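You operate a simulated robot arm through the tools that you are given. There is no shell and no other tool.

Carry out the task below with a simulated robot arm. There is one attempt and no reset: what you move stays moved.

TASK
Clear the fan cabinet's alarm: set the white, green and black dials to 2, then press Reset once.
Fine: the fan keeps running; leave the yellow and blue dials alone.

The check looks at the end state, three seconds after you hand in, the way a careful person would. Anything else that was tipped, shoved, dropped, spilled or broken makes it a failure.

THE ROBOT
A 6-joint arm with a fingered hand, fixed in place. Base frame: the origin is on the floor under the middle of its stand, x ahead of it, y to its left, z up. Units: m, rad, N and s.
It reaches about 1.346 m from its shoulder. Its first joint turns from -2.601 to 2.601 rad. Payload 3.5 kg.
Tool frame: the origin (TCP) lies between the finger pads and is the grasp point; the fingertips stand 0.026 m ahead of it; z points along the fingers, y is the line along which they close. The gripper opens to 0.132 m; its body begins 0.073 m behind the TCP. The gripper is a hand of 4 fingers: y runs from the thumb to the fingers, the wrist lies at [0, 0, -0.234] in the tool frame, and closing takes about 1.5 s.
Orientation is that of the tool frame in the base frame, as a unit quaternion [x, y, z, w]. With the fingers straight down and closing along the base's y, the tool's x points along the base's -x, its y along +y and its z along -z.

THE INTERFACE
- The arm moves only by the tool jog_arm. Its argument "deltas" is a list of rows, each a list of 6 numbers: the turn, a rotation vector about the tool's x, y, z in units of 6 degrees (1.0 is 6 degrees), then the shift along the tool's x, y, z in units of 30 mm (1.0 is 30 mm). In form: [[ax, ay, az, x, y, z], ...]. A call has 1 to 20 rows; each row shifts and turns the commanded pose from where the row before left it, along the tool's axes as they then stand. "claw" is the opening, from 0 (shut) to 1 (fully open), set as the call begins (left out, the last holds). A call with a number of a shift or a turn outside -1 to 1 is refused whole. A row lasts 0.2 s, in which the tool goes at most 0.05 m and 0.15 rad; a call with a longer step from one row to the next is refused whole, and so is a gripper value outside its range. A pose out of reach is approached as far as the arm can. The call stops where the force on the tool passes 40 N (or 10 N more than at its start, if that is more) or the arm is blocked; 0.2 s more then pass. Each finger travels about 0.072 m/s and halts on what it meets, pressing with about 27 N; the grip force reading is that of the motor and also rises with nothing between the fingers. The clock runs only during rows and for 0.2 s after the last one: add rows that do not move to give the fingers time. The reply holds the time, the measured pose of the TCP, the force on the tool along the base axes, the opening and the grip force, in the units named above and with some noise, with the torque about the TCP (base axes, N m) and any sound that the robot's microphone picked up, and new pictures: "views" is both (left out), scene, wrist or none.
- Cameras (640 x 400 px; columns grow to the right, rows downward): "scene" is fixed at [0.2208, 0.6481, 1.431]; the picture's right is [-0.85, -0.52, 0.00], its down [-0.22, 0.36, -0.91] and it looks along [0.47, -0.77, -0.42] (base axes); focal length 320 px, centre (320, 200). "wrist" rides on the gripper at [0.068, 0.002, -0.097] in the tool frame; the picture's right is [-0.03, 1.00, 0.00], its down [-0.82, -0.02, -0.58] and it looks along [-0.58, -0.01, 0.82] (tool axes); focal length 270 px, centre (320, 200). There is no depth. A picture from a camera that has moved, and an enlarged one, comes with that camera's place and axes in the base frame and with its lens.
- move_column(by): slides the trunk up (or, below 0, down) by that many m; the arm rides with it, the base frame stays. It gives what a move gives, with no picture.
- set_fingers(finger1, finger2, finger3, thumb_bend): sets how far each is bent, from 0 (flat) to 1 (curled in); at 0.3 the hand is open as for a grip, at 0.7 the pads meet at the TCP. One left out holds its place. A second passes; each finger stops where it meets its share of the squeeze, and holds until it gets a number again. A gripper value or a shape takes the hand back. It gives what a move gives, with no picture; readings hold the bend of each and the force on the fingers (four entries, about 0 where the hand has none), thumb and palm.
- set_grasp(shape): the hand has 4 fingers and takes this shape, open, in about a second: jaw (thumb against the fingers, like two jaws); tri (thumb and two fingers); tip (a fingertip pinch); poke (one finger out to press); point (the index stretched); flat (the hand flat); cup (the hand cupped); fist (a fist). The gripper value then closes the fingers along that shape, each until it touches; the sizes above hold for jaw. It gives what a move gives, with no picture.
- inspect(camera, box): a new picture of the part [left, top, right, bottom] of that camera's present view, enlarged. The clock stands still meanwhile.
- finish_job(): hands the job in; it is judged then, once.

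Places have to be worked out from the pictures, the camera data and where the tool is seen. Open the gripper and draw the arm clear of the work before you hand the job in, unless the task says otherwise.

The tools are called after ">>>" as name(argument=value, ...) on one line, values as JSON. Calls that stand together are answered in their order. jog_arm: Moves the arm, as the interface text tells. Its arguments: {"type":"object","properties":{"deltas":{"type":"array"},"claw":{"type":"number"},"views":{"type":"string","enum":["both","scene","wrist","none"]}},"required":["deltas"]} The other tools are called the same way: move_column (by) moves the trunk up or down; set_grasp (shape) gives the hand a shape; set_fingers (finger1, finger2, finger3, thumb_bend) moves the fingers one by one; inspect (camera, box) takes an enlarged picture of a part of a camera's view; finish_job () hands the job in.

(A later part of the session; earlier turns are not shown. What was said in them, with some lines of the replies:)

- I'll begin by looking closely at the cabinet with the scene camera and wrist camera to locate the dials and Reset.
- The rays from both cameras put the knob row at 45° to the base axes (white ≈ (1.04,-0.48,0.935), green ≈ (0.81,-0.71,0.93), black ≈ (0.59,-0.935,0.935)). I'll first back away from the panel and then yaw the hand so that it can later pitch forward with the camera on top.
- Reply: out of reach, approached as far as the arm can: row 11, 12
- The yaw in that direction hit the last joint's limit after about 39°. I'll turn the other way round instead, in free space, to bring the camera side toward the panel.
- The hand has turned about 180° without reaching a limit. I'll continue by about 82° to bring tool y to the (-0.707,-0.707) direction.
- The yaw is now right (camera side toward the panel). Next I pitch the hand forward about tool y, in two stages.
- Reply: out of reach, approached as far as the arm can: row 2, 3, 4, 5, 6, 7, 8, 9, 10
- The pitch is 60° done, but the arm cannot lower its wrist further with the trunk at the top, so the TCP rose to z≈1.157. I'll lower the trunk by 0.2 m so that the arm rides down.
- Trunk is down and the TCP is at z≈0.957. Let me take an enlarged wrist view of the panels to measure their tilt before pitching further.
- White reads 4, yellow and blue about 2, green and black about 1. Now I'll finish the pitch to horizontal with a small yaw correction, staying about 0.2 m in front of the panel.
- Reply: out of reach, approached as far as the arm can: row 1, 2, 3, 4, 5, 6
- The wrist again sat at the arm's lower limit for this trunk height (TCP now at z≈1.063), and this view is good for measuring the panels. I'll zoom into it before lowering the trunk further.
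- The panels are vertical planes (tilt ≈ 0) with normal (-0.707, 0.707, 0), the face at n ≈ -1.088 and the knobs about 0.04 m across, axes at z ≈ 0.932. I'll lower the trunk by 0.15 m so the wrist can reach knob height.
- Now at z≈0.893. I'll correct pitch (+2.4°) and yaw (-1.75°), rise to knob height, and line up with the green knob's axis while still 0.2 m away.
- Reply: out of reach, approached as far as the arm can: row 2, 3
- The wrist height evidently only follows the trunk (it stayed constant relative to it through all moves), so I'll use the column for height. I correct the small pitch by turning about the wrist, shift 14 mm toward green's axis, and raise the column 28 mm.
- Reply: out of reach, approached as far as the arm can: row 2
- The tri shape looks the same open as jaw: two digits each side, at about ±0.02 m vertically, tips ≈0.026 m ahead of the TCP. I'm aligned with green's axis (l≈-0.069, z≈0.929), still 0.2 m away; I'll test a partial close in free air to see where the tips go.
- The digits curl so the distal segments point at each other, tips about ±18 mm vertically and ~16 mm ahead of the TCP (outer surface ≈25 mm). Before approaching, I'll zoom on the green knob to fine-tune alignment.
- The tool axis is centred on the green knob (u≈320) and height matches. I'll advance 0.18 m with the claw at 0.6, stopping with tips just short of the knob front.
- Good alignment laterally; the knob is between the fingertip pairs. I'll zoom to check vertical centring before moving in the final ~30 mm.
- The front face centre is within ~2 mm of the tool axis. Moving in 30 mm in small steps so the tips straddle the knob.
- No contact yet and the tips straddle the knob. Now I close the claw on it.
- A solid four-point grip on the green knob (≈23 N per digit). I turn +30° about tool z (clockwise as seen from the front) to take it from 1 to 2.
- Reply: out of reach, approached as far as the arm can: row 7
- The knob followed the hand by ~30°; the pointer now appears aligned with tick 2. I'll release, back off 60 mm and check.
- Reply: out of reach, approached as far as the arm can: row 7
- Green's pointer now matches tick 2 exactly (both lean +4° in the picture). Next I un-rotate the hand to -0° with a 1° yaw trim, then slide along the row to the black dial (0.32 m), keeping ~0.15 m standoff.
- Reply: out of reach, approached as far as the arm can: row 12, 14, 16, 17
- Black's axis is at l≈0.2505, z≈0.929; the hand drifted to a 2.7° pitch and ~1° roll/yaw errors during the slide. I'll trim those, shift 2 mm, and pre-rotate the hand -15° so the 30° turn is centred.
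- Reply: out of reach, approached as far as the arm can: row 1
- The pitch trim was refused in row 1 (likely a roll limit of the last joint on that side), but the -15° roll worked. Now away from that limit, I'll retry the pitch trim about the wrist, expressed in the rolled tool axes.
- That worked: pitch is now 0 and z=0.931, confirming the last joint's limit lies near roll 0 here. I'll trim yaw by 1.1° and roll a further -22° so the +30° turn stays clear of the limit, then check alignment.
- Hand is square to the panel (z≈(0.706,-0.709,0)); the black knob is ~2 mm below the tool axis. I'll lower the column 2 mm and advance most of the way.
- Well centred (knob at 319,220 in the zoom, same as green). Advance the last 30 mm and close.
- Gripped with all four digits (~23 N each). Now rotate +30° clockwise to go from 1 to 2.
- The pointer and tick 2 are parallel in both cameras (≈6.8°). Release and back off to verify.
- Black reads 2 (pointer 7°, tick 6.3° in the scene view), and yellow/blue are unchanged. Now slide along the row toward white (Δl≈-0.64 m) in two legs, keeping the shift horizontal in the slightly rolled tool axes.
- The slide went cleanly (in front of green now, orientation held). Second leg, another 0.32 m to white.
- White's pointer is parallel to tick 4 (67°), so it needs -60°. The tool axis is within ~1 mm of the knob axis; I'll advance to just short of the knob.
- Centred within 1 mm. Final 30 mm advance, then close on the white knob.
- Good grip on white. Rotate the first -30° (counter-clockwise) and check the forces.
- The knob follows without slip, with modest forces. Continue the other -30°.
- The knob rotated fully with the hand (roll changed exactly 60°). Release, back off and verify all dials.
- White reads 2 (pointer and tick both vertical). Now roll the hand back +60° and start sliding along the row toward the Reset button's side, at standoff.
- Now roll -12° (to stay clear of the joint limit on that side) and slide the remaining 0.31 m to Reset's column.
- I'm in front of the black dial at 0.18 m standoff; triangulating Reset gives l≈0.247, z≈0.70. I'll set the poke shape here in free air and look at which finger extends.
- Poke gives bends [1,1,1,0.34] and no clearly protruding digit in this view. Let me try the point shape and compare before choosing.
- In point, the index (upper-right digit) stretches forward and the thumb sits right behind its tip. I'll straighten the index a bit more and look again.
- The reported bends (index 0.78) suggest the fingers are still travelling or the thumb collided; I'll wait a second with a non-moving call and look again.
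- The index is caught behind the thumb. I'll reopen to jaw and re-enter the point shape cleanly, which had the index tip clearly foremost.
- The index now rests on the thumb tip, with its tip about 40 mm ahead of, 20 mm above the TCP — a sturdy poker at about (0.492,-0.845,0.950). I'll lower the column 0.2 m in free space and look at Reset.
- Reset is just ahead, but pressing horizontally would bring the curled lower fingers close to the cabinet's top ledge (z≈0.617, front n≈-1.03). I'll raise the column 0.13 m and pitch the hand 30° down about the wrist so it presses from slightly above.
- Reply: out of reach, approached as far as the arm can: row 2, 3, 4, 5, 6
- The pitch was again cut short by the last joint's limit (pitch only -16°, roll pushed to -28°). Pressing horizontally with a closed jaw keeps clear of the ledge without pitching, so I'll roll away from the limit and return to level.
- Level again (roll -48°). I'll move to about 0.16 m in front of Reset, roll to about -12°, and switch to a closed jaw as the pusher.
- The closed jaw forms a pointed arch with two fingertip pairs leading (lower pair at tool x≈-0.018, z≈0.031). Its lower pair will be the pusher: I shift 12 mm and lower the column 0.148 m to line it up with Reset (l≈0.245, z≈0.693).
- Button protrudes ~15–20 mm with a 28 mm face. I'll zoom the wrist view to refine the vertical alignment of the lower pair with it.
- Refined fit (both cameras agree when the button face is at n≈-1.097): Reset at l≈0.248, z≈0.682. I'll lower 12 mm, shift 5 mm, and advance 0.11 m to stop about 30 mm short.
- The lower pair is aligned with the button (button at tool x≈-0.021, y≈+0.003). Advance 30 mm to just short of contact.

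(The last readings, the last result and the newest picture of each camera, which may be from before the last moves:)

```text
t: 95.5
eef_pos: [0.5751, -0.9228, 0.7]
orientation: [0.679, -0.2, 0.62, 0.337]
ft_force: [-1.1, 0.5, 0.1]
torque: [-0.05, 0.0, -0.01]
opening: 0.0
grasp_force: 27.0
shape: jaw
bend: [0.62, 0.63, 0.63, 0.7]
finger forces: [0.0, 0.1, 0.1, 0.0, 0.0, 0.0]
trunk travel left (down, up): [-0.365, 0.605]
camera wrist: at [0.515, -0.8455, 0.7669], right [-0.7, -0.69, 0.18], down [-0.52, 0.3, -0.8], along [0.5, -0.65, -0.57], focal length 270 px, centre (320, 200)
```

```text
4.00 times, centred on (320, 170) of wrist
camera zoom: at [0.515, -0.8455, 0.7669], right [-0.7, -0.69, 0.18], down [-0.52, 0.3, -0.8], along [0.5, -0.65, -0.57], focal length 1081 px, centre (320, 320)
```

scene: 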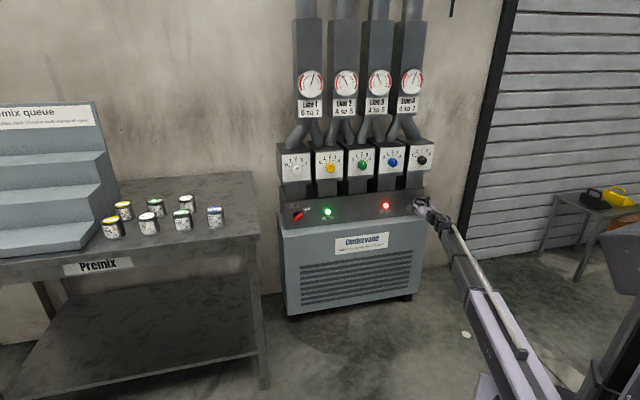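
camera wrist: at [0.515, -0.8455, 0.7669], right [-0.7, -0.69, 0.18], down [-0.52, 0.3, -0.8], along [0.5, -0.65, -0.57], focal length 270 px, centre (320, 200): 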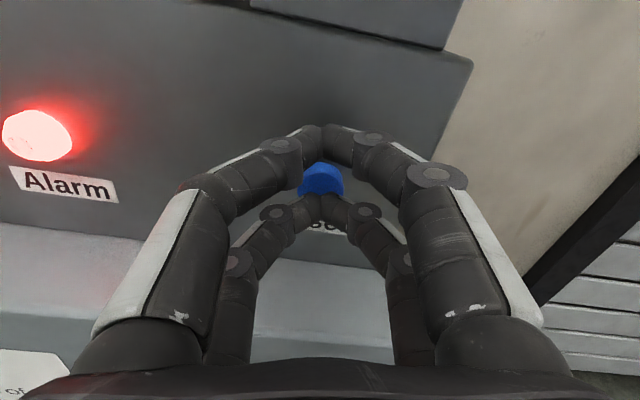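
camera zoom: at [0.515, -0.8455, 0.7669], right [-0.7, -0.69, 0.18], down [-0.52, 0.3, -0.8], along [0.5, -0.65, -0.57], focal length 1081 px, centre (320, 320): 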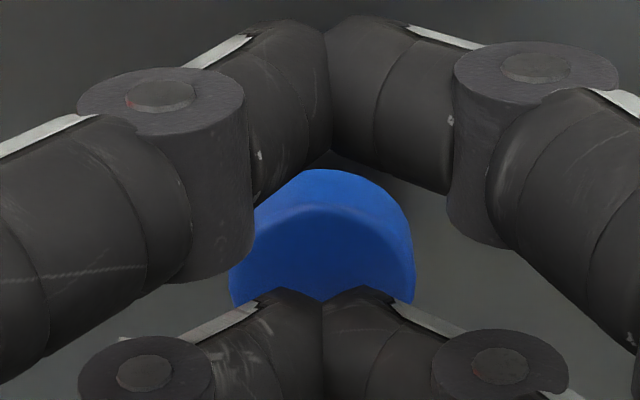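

Aligned, with about 5 mm to go. Press with small 2 mm steps and watch the force and lamp.

>>> jog_arm(deltas=[[0, 0, 0, 0, 0, 0.08], [0, 0, 0, 0, 0, 0.08], [0, 0, 0, 0, 0, 0.08], [0, 0, 0, 0, 0, 0]])

>>> inspect(camera="wrist", box=[240, 120, 400, 220])

```text
t: 96.5
eef_pos: [0.5793, -0.9284, 0.6993]
orientation: [0.679, -0.2, 0.621, 0.337]
ft_force: [0.0, 0.5, -0.2]
torque: [0.01, -0.01, -0.01]
opening: 0.0
grasp_force: 27.1
shape: jaw
bend: [0.62, 0.63, 0.63, 0.7]
finger forces: [0.0, 0.0, 0.0, 0.0, 0.0, 0.1]
trunk travel left (down, up): [-0.365, 0.605]
camera wrist: at [0.5199, -0.8508, 0.7669], right [-0.7, -0.69, 0.18], down [-0.52, 0.3, -0.8], along [0.5, -0.65, -0.57], focal length 270 px, centre (320, 200)
```

scene: 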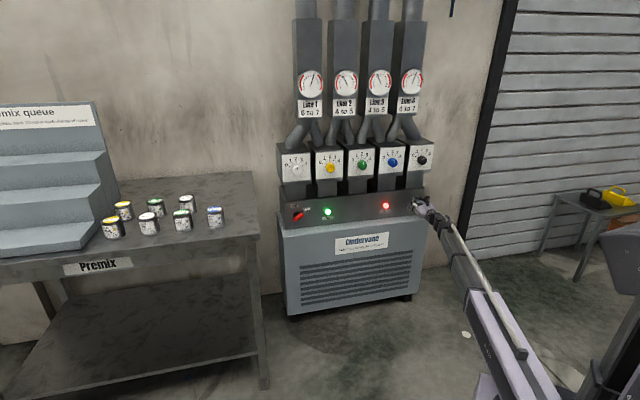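
wrist: 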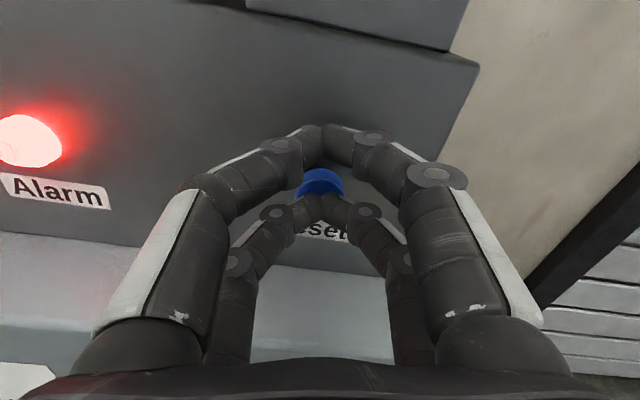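

```text
4.00 times, centred on (320, 170) of wrist
camera zoom: at [0.5199, -0.8508, 0.7669], right [-0.7, -0.69, 0.18], down [-0.52, 0.3, -0.8], along [0.5, -0.65, -0.57], focal length 1081 px, centre (320, 320)
```

zoom: 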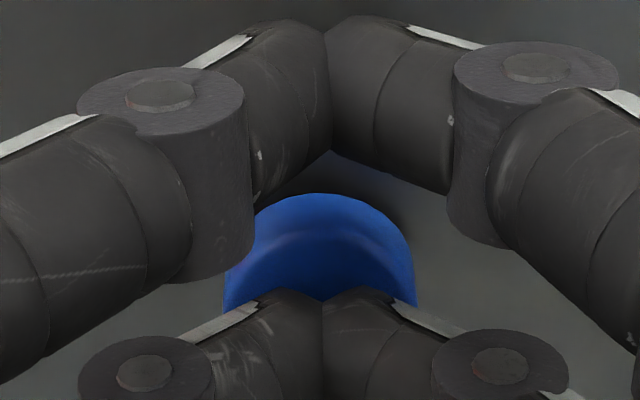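

No contact yet (n≈-1.066). Continue three more 2.4 mm steps.

>>> jog_arm(deltas=[[0, 0, 0, 0, 0, 0.08], [0, 0, 0, 0, 0, 0.08], [0, 0, 0, 0, 0, 0.08], [0, 0, 0, 0, 0, 0]])

>>> inspect(camera="wrist", box=[240, 120, 400, 220])

```text
t: 97.5
eef_pos: [0.5841, -0.9335, 0.6991]
orientation: [0.679, -0.2, 0.621, 0.337]
ft_force: [-11.6, 12.8, -4.0]
torque: [0.34, 0.3, -0.01]
opening: 0.0
grasp_force: 27.5
shape: jaw
bend: [0.62, 0.64, 0.64, 0.7]
finger forces: [0.1, 0.1, 0.0, 0.0, 0.0, 0.0]
trunk travel left (down, up): [-0.365, 0.605]
heard: click
camera wrist: at [0.5247, -0.8558, 0.7672], right [-0.7, -0.69, 0.18], down [-0.52, 0.3, -0.8], along [0.5, -0.65, -0.57], focal length 270 px, centre (320, 200)
```

scene: 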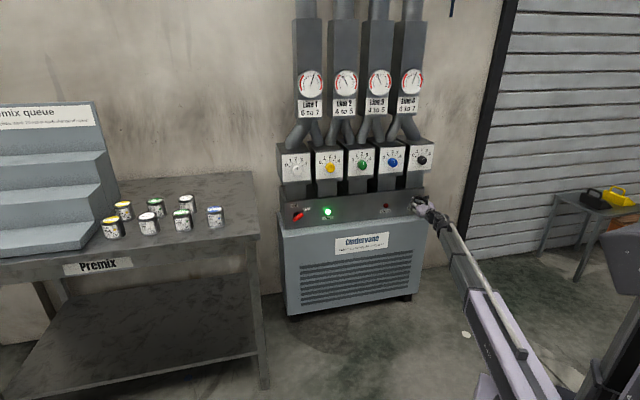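
wrist: 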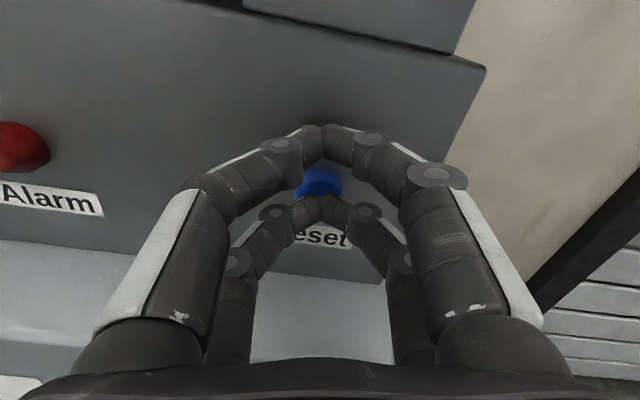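

```text
4.00 times, centred on (320, 170) of wrist
camera zoom: at [0.5247, -0.8558, 0.7672], right [-0.7, -0.69, 0.18], down [-0.52, 0.3, -0.8], along [0.5, -0.65, -0.57], focal length 1081 px, centre (320, 320)
```

zoom: 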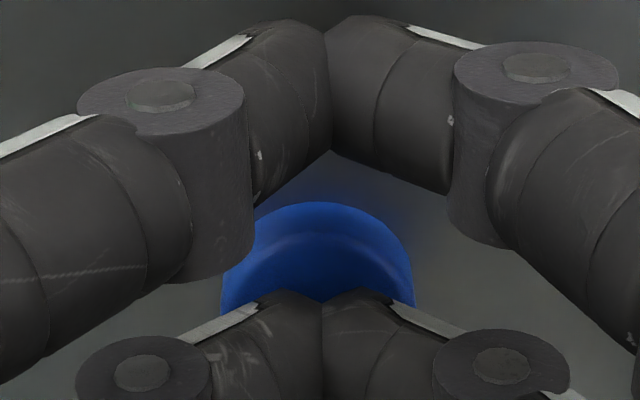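

Contact, a click, and the Alarm lamp went out while Run stays green — Reset has been pressed once. Now retract straight back.

>>> jog_arm(deltas=[[0, 0, 0, 0, 0, -0.3], [0, 0, 0, 0, 0, -0.7], [0, 0, 0, 0, 0, -1], [0, 0, 0, 0, 0, -1], [0, 0, 0, 0, 0, -1], [0, 0, 0, 0, 0, -1], [0, 0, 0, 0, 0, -1], [0, 0, 0, 0, 0, -1], [0, 0, 0, 0, 0, 0]])

>>> inspect(camera="scene", box=[270, 130, 440, 236])

```text
t: 99.5
eef_pos: [0.4358, -0.7858, 0.699]
orientation: [0.678, -0.201, 0.621, 0.338]
ft_force: [0.4, -0.3, 0.9]
torque: [-0.01, 0.02, -0.02]
opening: 0.0
grasp_force: 27.0
shape: jaw
bend: [0.62, 0.64, 0.64, 0.7]
finger forces: [0.1, 0.0, 0.0, 0.0, 0.1, 0.0]
trunk travel left (down, up): [-0.365, 0.605]
camera wrist: at [0.3759, -0.7085, 0.767], right [-0.7, -0.69, 0.18], down [-0.52, 0.3, -0.8], along [0.5, -0.65, -0.57], focal length 270 px, centre (320, 200)
```

scene: 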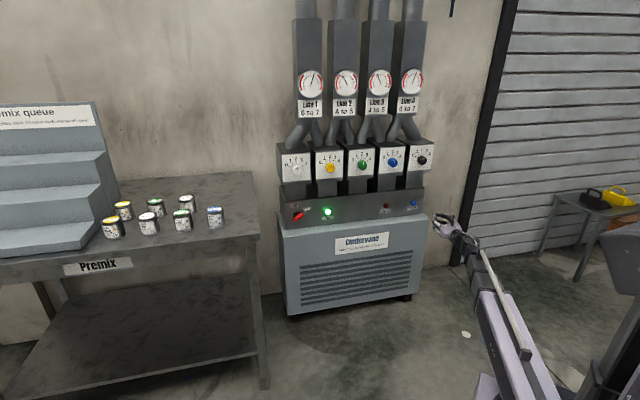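
wrist: 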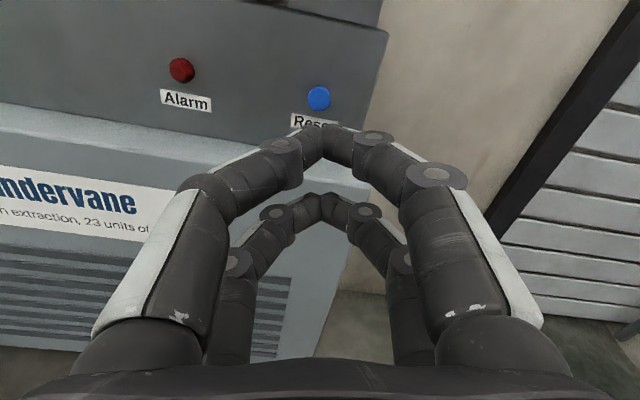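

```text
3.76 times, centred on (355, 183) of scene
camera zoom: at [0.2208, 0.6481, 1.431], right [-0.85, -0.52, 0.0], down [-0.22, 0.36, -0.91], along [0.47, -0.77, -0.42], focal length 1204 px, centre (188, 264)
```

zoom: 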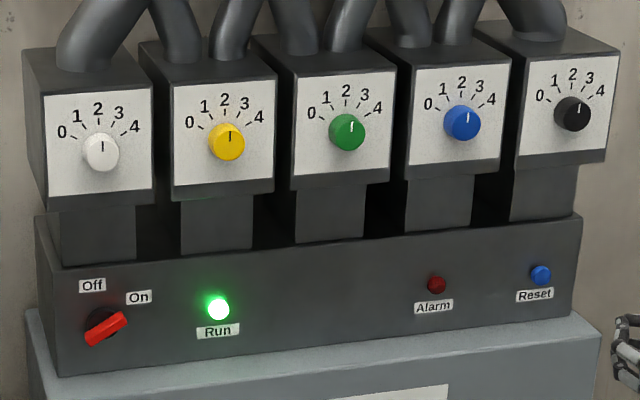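

The Alarm lamp is off, Run is green and all five dials read 2. I'll open the gripper, draw the arm further back, and take a last close look at the dials.

>>> jog_arm(deltas=[[0, 0, 0, 0, 0, -0.5], [0, 0, 0, 0, 0, -0.5], [0, 0, 0, 0, 0, -0.5], [0, 0, 0, 0, 0, -0.5], [0, 0, 0, 0, 0, 0], [0, 0, 0, 0, 0, 0], [0, 0, 0, 0, 0, 0], [0, 0, 0, 0, 0, 0]], claw=1.0)

>>> inspect(camera="scene", box=[275, 140, 355, 190])

>>> inspect(camera="scene", box=[350, 135, 440, 191])

>>> inspect(camera="scene", box=[280, 190, 440, 290])

```text
t: 101.3
eef_pos: [0.3937, -0.7414, 0.699]
orientation: [0.679, -0.2, 0.621, 0.337]
ft_force: [-0.6, 0.0, 1.0]
torque: [0.02, 0.0, 0.03]
opening: 0.1322
grasp_force: 0.0
shape: jaw
bend: [0.3, 0.3, 0.3, 0.3]
finger forces: [0.0, 0.0, 0.1, 0.0, 0.1, 0.0]
trunk travel left (down, up): [-0.365, 0.605]
camera wrist: at [0.3339, -0.665, 0.767], right [-0.7, -0.69, 0.18], down [-0.52, 0.3, -0.8], along [0.5, -0.65, -0.57], focal length 270 px, centre (320, 200)
```

scene: 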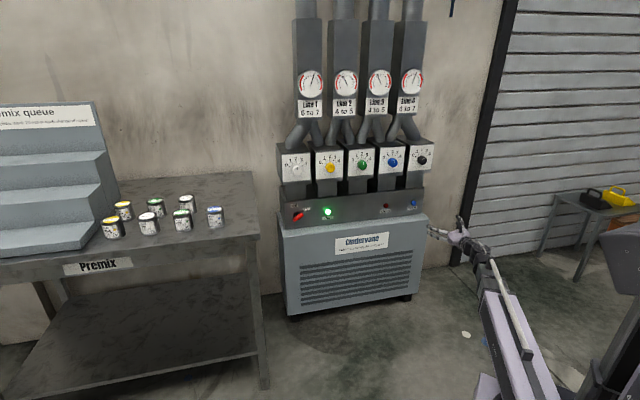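
wrist: 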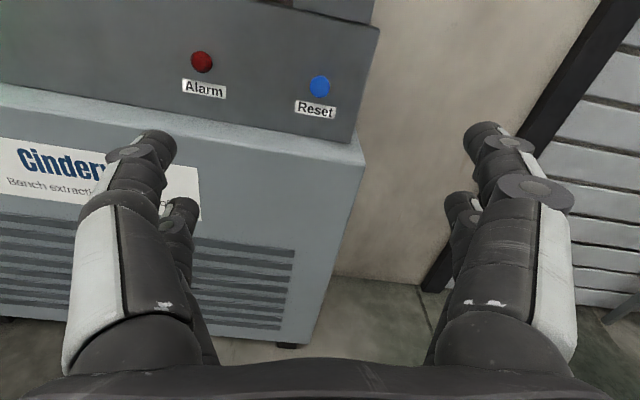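

```text
8.00 times, centred on (315, 165) of scene
camera zoom: at [0.2208, 0.6481, 1.431], right [-0.85, -0.52, 0.0], down [-0.22, 0.36, -0.91], along [0.47, -0.77, -0.42], focal length 2557 px, centre (360, 480)
```

zoom: 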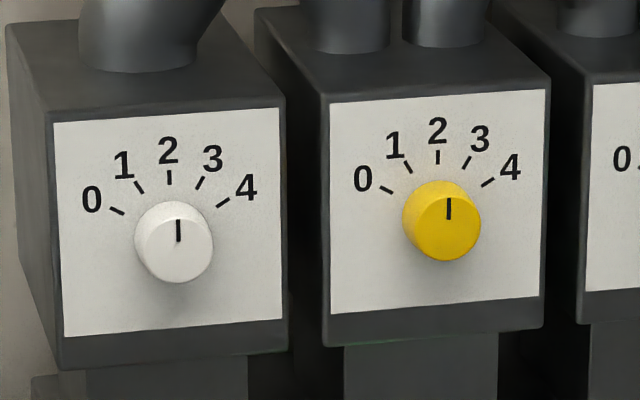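

```text
7.11 times, centred on (395, 163) of scene
camera zoom: at [0.2208, 0.6481, 1.431], right [-0.85, -0.52, 0.0], down [-0.22, 0.36, -0.91], along [0.47, -0.77, -0.42], focal length 2273 px, centre (-213, 463)
```

zoom: 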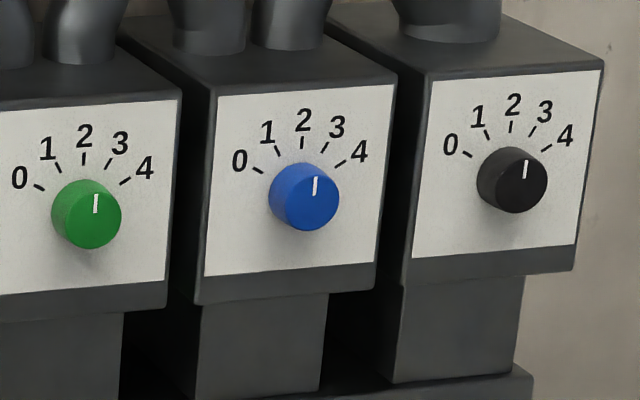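

```text
4.00 times, centred on (360, 240) of scene
camera zoom: at [0.2208, 0.6481, 1.431], right [-0.85, -0.52, 0.0], down [-0.22, 0.36, -0.91], along [0.47, -0.77, -0.42], focal length 1279 px, centre (160, 40)
```

zoom: 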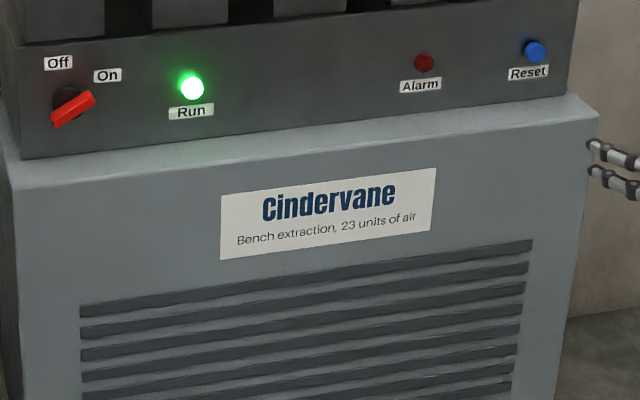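

White, green and black sit at 2. Yellow and blue are untouched, the fan is still running with the switch at On, the alarm has stayed off, and the gripper is open and clear. Handing in.

>>> finish_job()

```text
The job is handed in.
```

The fan cabinet's alarm is cleared. The white, green and black dials are all at 2, and I pressed Reset once. I heard a click, the Alarm lamp went out, and it was still off when I last checked, about four seconds later.

The fan kept running: the Run lamp is green and the switch is still at On. I didn't touch the yellow and blue dials, which read 2 as they did at the start. Nothing was knocked or moved, and I opened the gripper and drew the arm clear before handing in.
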